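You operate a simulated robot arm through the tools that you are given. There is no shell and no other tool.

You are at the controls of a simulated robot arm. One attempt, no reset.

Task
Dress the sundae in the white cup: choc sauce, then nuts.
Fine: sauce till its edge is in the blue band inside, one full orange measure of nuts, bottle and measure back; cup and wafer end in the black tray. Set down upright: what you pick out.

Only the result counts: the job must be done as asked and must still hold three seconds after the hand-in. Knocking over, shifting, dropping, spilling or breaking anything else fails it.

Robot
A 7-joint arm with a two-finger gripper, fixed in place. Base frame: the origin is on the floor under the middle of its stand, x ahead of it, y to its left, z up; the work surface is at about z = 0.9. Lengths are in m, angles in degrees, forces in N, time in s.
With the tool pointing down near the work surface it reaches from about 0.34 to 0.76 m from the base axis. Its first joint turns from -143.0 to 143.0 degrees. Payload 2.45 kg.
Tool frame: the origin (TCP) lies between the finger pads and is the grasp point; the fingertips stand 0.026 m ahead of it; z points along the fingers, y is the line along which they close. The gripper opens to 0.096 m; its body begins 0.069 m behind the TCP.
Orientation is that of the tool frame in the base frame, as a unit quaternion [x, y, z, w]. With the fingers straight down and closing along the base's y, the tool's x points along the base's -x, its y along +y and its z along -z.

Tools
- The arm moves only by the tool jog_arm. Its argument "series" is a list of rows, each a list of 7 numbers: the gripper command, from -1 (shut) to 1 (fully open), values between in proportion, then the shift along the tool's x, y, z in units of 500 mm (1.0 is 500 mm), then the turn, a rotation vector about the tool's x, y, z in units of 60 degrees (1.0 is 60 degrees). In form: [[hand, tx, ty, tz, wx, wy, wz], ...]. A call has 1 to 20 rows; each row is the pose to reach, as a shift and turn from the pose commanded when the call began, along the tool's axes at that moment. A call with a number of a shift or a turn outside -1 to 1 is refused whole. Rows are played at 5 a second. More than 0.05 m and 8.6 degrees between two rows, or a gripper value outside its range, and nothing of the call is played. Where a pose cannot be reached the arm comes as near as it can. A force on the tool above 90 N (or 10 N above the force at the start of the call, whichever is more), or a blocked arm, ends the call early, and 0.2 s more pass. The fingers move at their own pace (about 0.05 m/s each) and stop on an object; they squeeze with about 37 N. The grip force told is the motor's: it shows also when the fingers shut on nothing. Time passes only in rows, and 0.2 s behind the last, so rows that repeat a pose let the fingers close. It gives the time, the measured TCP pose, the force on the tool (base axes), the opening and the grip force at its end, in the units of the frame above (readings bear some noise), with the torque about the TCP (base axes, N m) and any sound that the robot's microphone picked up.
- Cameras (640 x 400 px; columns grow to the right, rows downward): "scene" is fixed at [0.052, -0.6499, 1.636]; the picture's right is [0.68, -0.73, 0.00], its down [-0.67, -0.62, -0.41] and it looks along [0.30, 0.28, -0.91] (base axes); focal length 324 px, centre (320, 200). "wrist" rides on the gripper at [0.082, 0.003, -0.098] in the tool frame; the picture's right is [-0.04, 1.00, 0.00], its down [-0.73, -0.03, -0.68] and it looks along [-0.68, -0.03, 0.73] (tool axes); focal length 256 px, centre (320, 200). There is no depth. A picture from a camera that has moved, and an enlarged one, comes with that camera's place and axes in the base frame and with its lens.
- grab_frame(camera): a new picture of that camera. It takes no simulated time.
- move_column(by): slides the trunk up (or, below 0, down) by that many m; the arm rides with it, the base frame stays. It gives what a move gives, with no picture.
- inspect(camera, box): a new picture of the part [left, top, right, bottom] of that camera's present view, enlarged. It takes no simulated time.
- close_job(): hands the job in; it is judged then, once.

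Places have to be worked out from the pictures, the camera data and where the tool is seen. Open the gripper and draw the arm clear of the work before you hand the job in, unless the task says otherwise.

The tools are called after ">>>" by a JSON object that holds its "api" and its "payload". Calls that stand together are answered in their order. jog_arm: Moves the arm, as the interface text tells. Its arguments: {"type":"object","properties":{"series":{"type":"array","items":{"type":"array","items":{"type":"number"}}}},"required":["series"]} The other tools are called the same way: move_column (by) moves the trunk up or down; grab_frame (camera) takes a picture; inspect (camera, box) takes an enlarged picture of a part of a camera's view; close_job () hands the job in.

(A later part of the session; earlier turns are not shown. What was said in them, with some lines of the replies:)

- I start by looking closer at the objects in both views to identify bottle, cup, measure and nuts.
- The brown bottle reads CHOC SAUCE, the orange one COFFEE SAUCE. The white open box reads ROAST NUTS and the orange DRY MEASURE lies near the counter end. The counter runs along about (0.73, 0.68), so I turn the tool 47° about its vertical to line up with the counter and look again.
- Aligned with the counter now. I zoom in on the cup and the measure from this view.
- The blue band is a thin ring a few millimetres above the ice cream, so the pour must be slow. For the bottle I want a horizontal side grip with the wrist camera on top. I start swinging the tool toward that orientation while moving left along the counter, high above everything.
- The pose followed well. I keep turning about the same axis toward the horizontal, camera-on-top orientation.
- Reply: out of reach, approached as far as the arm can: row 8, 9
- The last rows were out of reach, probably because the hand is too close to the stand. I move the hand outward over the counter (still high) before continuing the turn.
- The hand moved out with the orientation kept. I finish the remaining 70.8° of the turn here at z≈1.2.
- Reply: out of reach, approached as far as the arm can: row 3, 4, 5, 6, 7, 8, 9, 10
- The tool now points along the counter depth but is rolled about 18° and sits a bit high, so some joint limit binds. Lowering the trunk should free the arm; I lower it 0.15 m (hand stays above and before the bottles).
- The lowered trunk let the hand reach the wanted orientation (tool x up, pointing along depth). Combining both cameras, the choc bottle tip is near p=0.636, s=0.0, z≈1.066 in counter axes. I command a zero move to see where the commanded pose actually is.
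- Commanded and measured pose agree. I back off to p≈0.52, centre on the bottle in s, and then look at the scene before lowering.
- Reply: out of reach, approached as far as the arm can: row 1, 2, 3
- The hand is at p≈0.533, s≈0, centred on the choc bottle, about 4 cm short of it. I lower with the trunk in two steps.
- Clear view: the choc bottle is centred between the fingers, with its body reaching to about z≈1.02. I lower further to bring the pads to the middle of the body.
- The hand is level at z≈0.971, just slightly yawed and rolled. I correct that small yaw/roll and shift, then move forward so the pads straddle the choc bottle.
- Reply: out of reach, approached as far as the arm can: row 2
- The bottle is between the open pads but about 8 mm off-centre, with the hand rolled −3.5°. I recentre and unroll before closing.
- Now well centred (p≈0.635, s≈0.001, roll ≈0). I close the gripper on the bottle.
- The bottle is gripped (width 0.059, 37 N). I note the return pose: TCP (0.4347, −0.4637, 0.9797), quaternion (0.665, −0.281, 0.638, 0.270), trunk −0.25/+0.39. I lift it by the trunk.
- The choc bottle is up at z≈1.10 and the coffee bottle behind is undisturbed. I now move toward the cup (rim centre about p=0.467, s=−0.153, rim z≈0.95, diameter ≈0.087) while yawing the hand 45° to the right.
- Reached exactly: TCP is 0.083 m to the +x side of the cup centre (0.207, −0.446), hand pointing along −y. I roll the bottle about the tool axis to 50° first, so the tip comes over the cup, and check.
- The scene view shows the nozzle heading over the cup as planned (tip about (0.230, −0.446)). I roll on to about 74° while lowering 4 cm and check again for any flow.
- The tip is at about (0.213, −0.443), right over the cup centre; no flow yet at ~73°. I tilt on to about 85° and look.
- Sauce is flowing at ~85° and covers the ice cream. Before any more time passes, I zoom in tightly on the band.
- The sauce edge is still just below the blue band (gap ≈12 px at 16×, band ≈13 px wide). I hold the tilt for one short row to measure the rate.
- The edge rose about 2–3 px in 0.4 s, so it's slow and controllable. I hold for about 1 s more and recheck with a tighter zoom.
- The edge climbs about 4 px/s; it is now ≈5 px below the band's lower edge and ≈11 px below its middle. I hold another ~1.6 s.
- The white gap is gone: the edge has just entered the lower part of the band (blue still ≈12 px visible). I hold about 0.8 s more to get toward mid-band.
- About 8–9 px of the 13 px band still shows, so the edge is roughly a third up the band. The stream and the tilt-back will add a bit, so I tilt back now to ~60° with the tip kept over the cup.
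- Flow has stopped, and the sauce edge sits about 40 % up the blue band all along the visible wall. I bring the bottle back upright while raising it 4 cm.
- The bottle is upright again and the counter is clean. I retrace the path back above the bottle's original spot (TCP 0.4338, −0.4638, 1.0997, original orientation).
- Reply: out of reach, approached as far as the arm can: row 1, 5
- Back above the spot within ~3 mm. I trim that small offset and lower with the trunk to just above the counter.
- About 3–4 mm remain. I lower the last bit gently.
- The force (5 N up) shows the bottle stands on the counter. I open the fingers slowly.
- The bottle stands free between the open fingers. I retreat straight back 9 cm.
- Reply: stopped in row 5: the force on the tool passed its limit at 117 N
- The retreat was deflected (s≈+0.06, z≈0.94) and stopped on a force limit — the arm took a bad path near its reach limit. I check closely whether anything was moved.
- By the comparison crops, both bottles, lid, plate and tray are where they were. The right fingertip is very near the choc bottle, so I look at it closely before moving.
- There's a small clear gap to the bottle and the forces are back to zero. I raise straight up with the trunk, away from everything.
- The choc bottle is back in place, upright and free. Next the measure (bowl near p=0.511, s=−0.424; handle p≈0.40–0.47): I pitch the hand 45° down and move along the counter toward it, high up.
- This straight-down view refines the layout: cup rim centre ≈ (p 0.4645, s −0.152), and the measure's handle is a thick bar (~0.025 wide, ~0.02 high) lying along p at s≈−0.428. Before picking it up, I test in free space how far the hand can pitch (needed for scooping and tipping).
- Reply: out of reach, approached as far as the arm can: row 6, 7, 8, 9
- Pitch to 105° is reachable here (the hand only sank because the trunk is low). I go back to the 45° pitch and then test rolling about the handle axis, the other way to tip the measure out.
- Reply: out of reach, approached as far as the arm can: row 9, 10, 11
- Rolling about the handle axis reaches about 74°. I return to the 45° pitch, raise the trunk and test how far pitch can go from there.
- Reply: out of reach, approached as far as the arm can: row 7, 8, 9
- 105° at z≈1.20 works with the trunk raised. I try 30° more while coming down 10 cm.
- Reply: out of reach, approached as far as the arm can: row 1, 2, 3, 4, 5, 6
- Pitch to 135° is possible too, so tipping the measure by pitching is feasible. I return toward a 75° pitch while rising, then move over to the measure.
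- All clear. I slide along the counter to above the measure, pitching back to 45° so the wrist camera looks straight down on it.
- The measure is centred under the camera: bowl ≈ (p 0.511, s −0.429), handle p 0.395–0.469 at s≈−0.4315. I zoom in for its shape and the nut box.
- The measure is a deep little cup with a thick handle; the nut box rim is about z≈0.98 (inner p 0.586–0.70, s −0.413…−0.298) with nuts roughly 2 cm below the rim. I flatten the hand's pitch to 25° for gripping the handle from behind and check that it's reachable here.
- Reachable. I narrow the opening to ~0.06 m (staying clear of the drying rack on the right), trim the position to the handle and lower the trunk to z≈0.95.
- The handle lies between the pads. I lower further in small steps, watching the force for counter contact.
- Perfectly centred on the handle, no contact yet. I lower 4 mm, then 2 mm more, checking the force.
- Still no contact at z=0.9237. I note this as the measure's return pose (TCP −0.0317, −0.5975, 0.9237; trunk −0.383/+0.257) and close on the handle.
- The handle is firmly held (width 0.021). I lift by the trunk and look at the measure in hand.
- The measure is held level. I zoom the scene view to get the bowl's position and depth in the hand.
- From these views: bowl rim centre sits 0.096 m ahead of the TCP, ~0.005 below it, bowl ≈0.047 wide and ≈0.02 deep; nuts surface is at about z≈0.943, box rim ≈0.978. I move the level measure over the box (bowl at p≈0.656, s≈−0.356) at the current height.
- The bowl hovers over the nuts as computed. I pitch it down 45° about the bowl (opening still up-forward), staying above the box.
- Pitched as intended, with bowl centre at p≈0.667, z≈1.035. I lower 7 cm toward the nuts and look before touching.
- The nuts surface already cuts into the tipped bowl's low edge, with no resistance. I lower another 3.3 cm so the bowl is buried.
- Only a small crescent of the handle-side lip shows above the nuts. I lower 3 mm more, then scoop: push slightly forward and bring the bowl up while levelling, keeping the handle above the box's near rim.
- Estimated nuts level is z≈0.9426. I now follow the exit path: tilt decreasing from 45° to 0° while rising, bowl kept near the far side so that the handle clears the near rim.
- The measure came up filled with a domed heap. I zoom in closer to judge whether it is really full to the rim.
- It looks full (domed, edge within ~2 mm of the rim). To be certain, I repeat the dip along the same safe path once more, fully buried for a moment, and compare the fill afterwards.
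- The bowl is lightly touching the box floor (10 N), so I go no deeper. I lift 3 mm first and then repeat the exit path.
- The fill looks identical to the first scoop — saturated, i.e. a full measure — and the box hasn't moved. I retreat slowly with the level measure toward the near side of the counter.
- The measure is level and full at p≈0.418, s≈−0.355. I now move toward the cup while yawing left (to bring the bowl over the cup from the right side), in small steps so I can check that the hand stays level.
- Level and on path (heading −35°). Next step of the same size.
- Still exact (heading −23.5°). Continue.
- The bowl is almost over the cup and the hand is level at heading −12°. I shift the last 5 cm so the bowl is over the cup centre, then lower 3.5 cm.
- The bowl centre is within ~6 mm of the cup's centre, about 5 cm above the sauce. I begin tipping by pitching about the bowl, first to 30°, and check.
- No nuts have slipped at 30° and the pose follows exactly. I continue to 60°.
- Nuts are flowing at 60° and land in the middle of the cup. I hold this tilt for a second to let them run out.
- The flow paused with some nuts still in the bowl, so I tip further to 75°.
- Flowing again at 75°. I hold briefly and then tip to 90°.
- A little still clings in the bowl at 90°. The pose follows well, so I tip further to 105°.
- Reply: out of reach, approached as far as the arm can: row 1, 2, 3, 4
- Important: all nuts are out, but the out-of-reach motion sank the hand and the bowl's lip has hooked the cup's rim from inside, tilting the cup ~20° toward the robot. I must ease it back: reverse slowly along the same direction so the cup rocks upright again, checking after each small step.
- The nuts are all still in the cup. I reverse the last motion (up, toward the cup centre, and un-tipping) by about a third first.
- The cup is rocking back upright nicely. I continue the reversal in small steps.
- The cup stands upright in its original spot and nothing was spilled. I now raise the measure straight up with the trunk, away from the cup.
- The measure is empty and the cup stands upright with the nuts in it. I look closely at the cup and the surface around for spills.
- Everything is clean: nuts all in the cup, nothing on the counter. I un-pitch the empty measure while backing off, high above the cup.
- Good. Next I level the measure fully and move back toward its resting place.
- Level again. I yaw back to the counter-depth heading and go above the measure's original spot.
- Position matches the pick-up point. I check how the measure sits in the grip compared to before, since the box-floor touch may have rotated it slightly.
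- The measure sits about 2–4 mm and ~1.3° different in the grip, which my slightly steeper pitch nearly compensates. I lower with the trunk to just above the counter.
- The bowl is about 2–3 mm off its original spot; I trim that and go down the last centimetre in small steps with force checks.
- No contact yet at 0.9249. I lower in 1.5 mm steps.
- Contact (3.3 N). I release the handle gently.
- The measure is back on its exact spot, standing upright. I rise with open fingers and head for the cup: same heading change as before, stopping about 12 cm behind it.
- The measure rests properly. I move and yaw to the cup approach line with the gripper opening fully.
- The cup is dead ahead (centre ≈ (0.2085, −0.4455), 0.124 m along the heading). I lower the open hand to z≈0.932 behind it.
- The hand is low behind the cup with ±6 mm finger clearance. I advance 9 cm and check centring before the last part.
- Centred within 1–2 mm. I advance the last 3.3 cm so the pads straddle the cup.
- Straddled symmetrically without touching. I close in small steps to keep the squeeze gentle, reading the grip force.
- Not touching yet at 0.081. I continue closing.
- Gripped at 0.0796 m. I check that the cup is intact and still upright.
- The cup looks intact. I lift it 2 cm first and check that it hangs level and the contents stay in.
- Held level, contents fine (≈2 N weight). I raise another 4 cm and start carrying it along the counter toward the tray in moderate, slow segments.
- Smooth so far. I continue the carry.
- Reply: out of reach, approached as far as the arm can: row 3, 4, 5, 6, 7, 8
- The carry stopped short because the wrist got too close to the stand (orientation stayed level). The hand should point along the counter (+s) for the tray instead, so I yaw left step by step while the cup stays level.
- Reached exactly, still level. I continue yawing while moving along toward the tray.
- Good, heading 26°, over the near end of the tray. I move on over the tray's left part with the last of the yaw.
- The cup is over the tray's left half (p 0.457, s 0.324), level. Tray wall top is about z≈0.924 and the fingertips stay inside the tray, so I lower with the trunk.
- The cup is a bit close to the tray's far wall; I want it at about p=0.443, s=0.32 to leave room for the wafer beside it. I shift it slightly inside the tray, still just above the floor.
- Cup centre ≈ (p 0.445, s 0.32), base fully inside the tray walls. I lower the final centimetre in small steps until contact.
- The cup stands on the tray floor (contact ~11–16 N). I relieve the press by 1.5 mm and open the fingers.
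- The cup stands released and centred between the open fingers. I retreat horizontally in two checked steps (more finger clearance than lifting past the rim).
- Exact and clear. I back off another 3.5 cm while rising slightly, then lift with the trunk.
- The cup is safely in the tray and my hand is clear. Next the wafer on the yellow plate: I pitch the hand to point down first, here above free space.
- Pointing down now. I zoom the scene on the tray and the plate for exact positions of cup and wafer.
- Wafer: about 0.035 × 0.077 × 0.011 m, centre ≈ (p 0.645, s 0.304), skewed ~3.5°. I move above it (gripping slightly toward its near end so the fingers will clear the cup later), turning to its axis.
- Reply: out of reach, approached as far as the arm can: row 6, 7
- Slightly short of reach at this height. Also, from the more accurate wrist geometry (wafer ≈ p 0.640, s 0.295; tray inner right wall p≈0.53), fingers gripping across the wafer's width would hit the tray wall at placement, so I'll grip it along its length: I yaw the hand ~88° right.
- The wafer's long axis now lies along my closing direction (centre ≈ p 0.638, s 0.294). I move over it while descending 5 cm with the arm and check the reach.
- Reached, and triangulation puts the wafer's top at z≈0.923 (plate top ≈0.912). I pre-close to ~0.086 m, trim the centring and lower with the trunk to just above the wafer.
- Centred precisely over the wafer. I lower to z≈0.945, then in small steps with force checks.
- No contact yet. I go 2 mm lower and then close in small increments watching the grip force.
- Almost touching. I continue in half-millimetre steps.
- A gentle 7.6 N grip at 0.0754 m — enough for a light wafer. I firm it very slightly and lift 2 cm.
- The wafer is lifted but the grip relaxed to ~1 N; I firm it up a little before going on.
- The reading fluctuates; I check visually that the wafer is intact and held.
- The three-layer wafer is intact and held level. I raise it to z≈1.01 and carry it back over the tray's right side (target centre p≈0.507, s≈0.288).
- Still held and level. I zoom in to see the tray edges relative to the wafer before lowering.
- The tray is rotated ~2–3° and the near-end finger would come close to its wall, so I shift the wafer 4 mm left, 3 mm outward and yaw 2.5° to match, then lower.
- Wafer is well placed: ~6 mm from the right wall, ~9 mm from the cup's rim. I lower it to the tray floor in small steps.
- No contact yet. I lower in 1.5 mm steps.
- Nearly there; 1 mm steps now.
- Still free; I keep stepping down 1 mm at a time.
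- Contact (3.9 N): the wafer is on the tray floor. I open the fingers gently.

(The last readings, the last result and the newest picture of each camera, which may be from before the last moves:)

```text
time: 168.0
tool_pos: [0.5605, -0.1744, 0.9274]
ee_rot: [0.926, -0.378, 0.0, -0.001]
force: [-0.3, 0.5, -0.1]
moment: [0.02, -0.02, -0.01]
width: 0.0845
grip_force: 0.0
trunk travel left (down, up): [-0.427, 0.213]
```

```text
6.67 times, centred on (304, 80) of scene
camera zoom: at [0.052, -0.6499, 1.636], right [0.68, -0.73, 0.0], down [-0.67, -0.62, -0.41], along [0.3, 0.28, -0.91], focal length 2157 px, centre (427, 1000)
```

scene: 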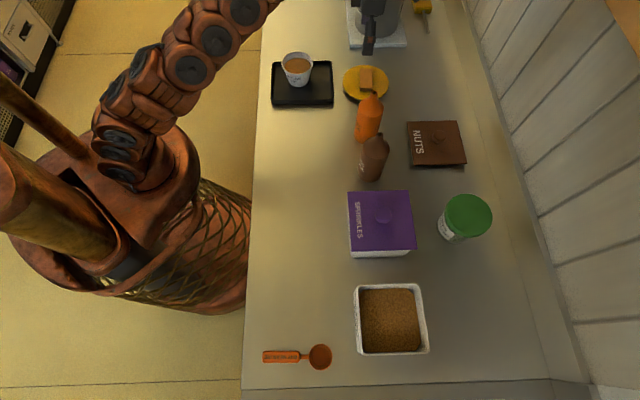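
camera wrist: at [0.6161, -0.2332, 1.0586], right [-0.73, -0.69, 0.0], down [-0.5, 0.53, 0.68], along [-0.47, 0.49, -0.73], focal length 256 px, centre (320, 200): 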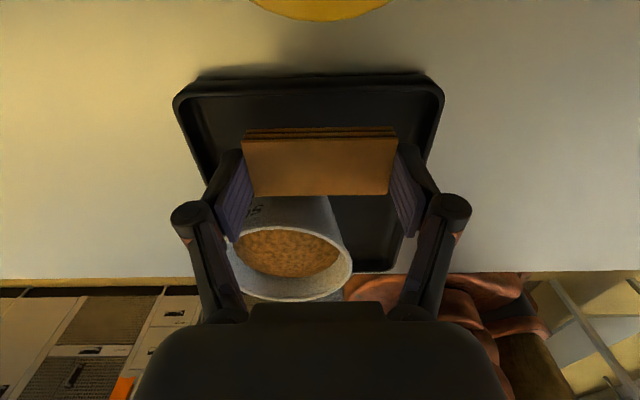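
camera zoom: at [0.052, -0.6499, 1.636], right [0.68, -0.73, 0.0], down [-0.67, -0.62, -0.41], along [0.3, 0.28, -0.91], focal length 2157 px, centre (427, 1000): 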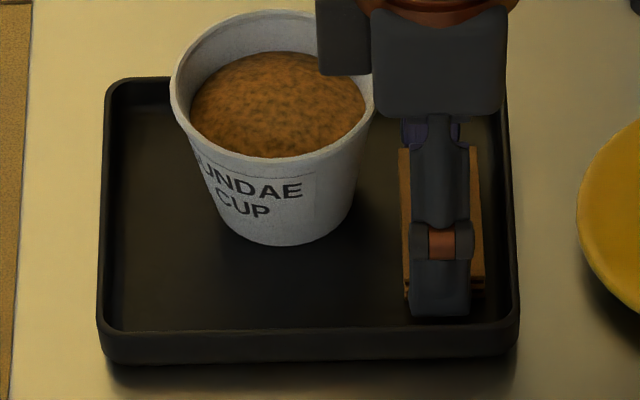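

The wafer lies flat in the tray, fingers free of it. I rise straight up with the trunk.

>>> {"api": "move_column", "payload": {"by": 0.1}}

>>> {"api": "inspect", "payload": {"camera": "scene", "box": [262, 40, 402, 125]}}

>>> {"api": "grab_frame", "payload": {"camera": "wrist"}}

```text
time: 169.4
tool_pos: [0.5623, -0.1754, 1.0283]
ee_rot: [0.926, -0.377, -0.001, -0.001]
force: [0.1, 0.3, 0.4]
moment: [-0.02, -0.02, 0.03]
width: 0.0846
grip_force: 0.0
trunk travel left (down, up): [-0.527, 0.113]
```

```text
4.57 times, centred on (332, 82) of scene
camera zoom: at [0.052, -0.6499, 1.636], right [0.68, -0.73, 0.0], down [-0.67, -0.62, -0.41], along [0.3, 0.28, -0.91], focal length 1479 px, centre (265, 737)
```

zoom: 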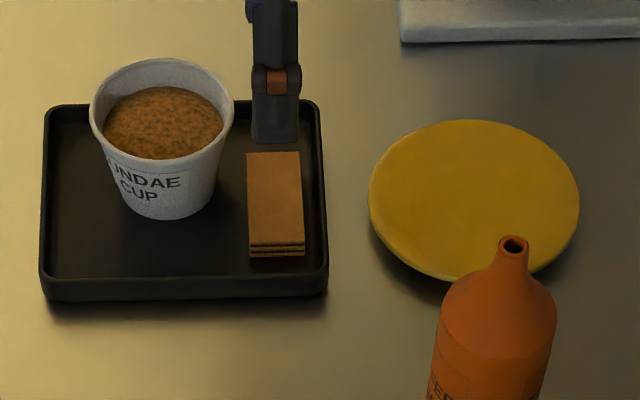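

```text
taken
camera wrist: at [0.6162, -0.2332, 1.125], right [-0.73, -0.69, 0.0], down [-0.5, 0.53, 0.68], along [-0.47, 0.49, -0.73], focal length 256 px, centre (320, 200)
```

wrist: 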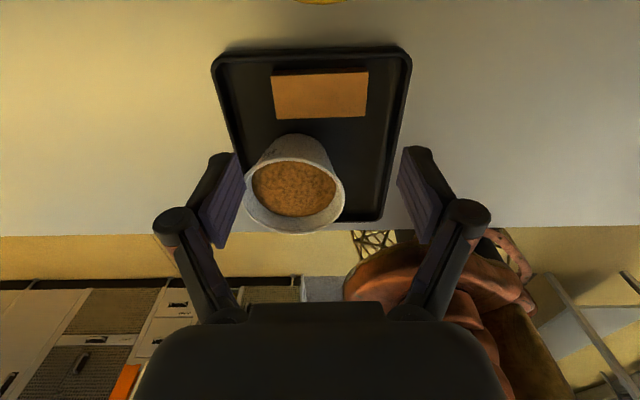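

Cup and wafer are both upright in the tray. I raise further, open fully and draw the hand back from over the work.

>>> {"api": "move_column", "payload": {"by": 0.11}}

>>> {"api": "jog_arm", "payload": {"series": [[1, -0.04, 0, -0.03, 0, 0, 0], [1, -0.09, 0, -0.06, 0, 0, 0], [1, -0.14, 0, -0.09, 0, 0, 0], [1, -0.19, 0, -0.12, 0, 0, 0], [1, -0.22, 0, -0.14, 0, 0, 0], [1, -0.22, 0, -0.14, 0, 0, 0]]}}

>>> {"api": "grab_frame", "payload": {"camera": "scene"}}

>>> {"api": "inspect", "payload": {"camera": "scene", "box": [250, 40, 480, 190]}}

>>> {"api": "inspect", "payload": {"camera": "scene", "box": [240, 180, 520, 390]}}

```text
time: 170.8
tool_pos: [0.5622, -0.1741, 1.1377]
ee_rot: [0.926, -0.378, -0.001, -0.002]
force: [-0.7, -0.1, 0.8]
moment: [0.02, 0.01, -0.05]
width: 0.0843
grip_force: 0.0
trunk travel left (down, up): [-0.637, 0.003]
```

```text
time: 172.2
tool_pos: [0.4831, -0.0982, 1.2072]
ee_rot: [0.926, -0.377, -0.001, -0.001]
force: [0.3, 0.0, -0.1]
moment: [0.0, 0.0, 0.02]
width: 0.0961
grip_force: 0.1
trunk travel left (down, up): [-0.637, 0.003]
```

```text
taken
```

scene: 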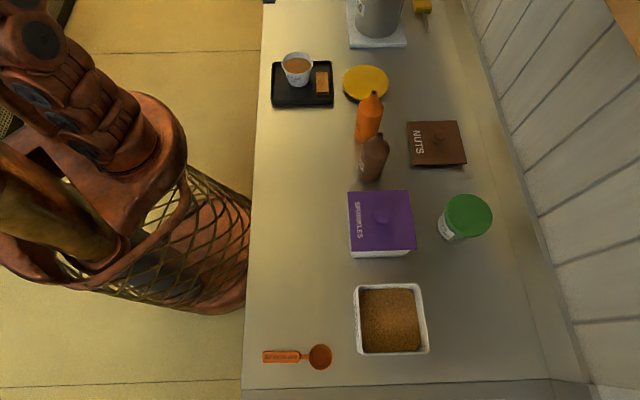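

```text
2.67 times, centred on (365, 115) of scene
camera zoom: at [0.052, -0.6499, 1.636], right [0.68, -0.73, 0.0], down [-0.67, -0.62, -0.41], along [0.3, 0.28, -0.91], focal length 863 px, centre (200, 427)
```

zoom: 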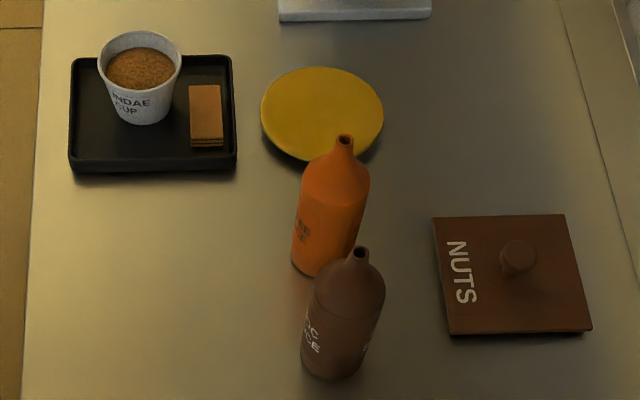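

```text
1.90 times, centred on (380, 285) of scene
camera zoom: at [0.052, -0.6499, 1.636], right [0.68, -0.73, 0.0], down [-0.67, -0.62, -0.41], along [0.3, 0.28, -0.91], focal length 616 px, centre (206, 38)
```

zoom: 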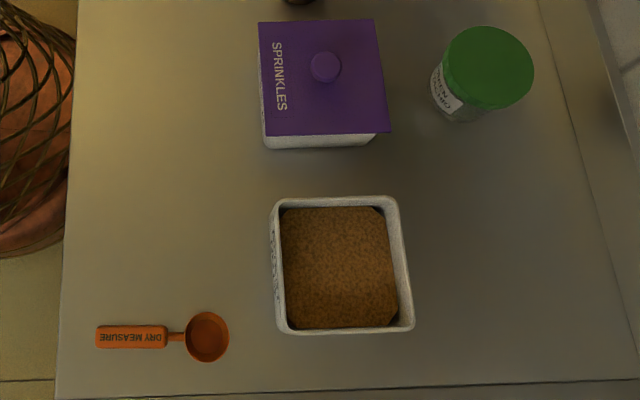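

Everything else stands where it was at the start. One last close look at the cup and wafer before handing in.

>>> {"api": "inspect", "payload": {"camera": "scene", "box": [268, 45, 340, 112]}}

>>> {"api": "jog_arm", "payload": {"series": [[1, 0, 0, 0, 0, 0, 0], [1, 0, 0, 0, 0, 0, 0], [1, 0, 0, 0, 0, 0, 0], [1, 0, 0, 0, 0, 0, 0], [1, 0, 0, 0, 0, 0, 0]]}}

```text
5.97 times, centred on (304, 78) of scene
camera zoom: at [0.052, -0.6499, 1.636], right [0.68, -0.73, 0.0], down [-0.67, -0.62, -0.41], along [0.3, 0.28, -0.91], focal length 1932 px, centre (416, 925)
```

zoom: 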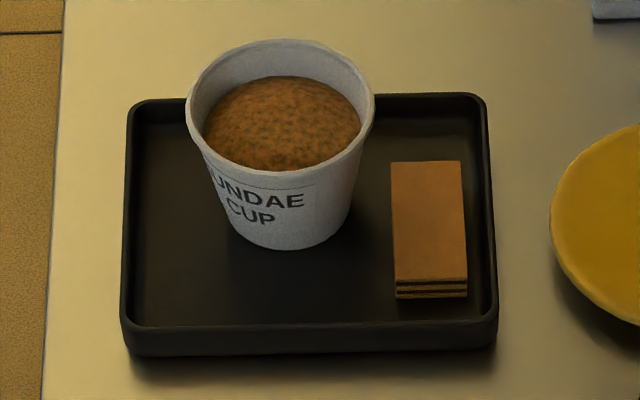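

```text
time: 173.4
tool_pos: [0.4837, -0.0984, 1.2085]
ee_rot: [0.926, -0.378, 0.0, 0.0]
force: [-0.7, -0.4, 0.5]
moment: [-0.03, -0.03, 0.01]
width: 0.0958
grip_force: 0.1
trunk travel left (down, up): [-0.637, 0.003]
```

The dressed cup and the whole wafer rest upright in the black tray. The bottle and the measure are back in place, nothing is spilled, and the gripper is open and clear. I hand the job in.

>>> {"api": "close_job", "payload": {}}

```text
The job is handed in.
```

I handed the job in. As far as the last pictures show, it was done as asked, but the tool only confirmed the hand-in and gave no verdict.

- **Sauce:** I poured choc sauce until its edge was about 40 % up the blue band. The nuts now cover it, so I couldn't re-check it at the end.
- **Nuts:** I put in one full orange measure. I scooped twice to be sure, and the fill looked the same both times. All of it went into the cup.
- **Bottle and measure:** Both are back within a few millimetres of where they stood, upright.
- **Tray:** The cup stands upright in the black tray with the wafer, still whole, lying flat beside it.

Three things went wrong along the way, and the later pictures show nothing out of place from any of them:

- **Cup tilt:** While I was tipping out the last nuts, the measure caught the cup's rim and tilted the cup about 20°. I eased it back upright and nothing spilled.
- **Arm stop:** Backing away from the bottle, the arm swung off line and stopped on a 117 N force spike. I couldn't tell what it touched.
- **Nut box:** On the second scoop the measure pressed on the floor of the nut box with about 10 N. The box did not move.
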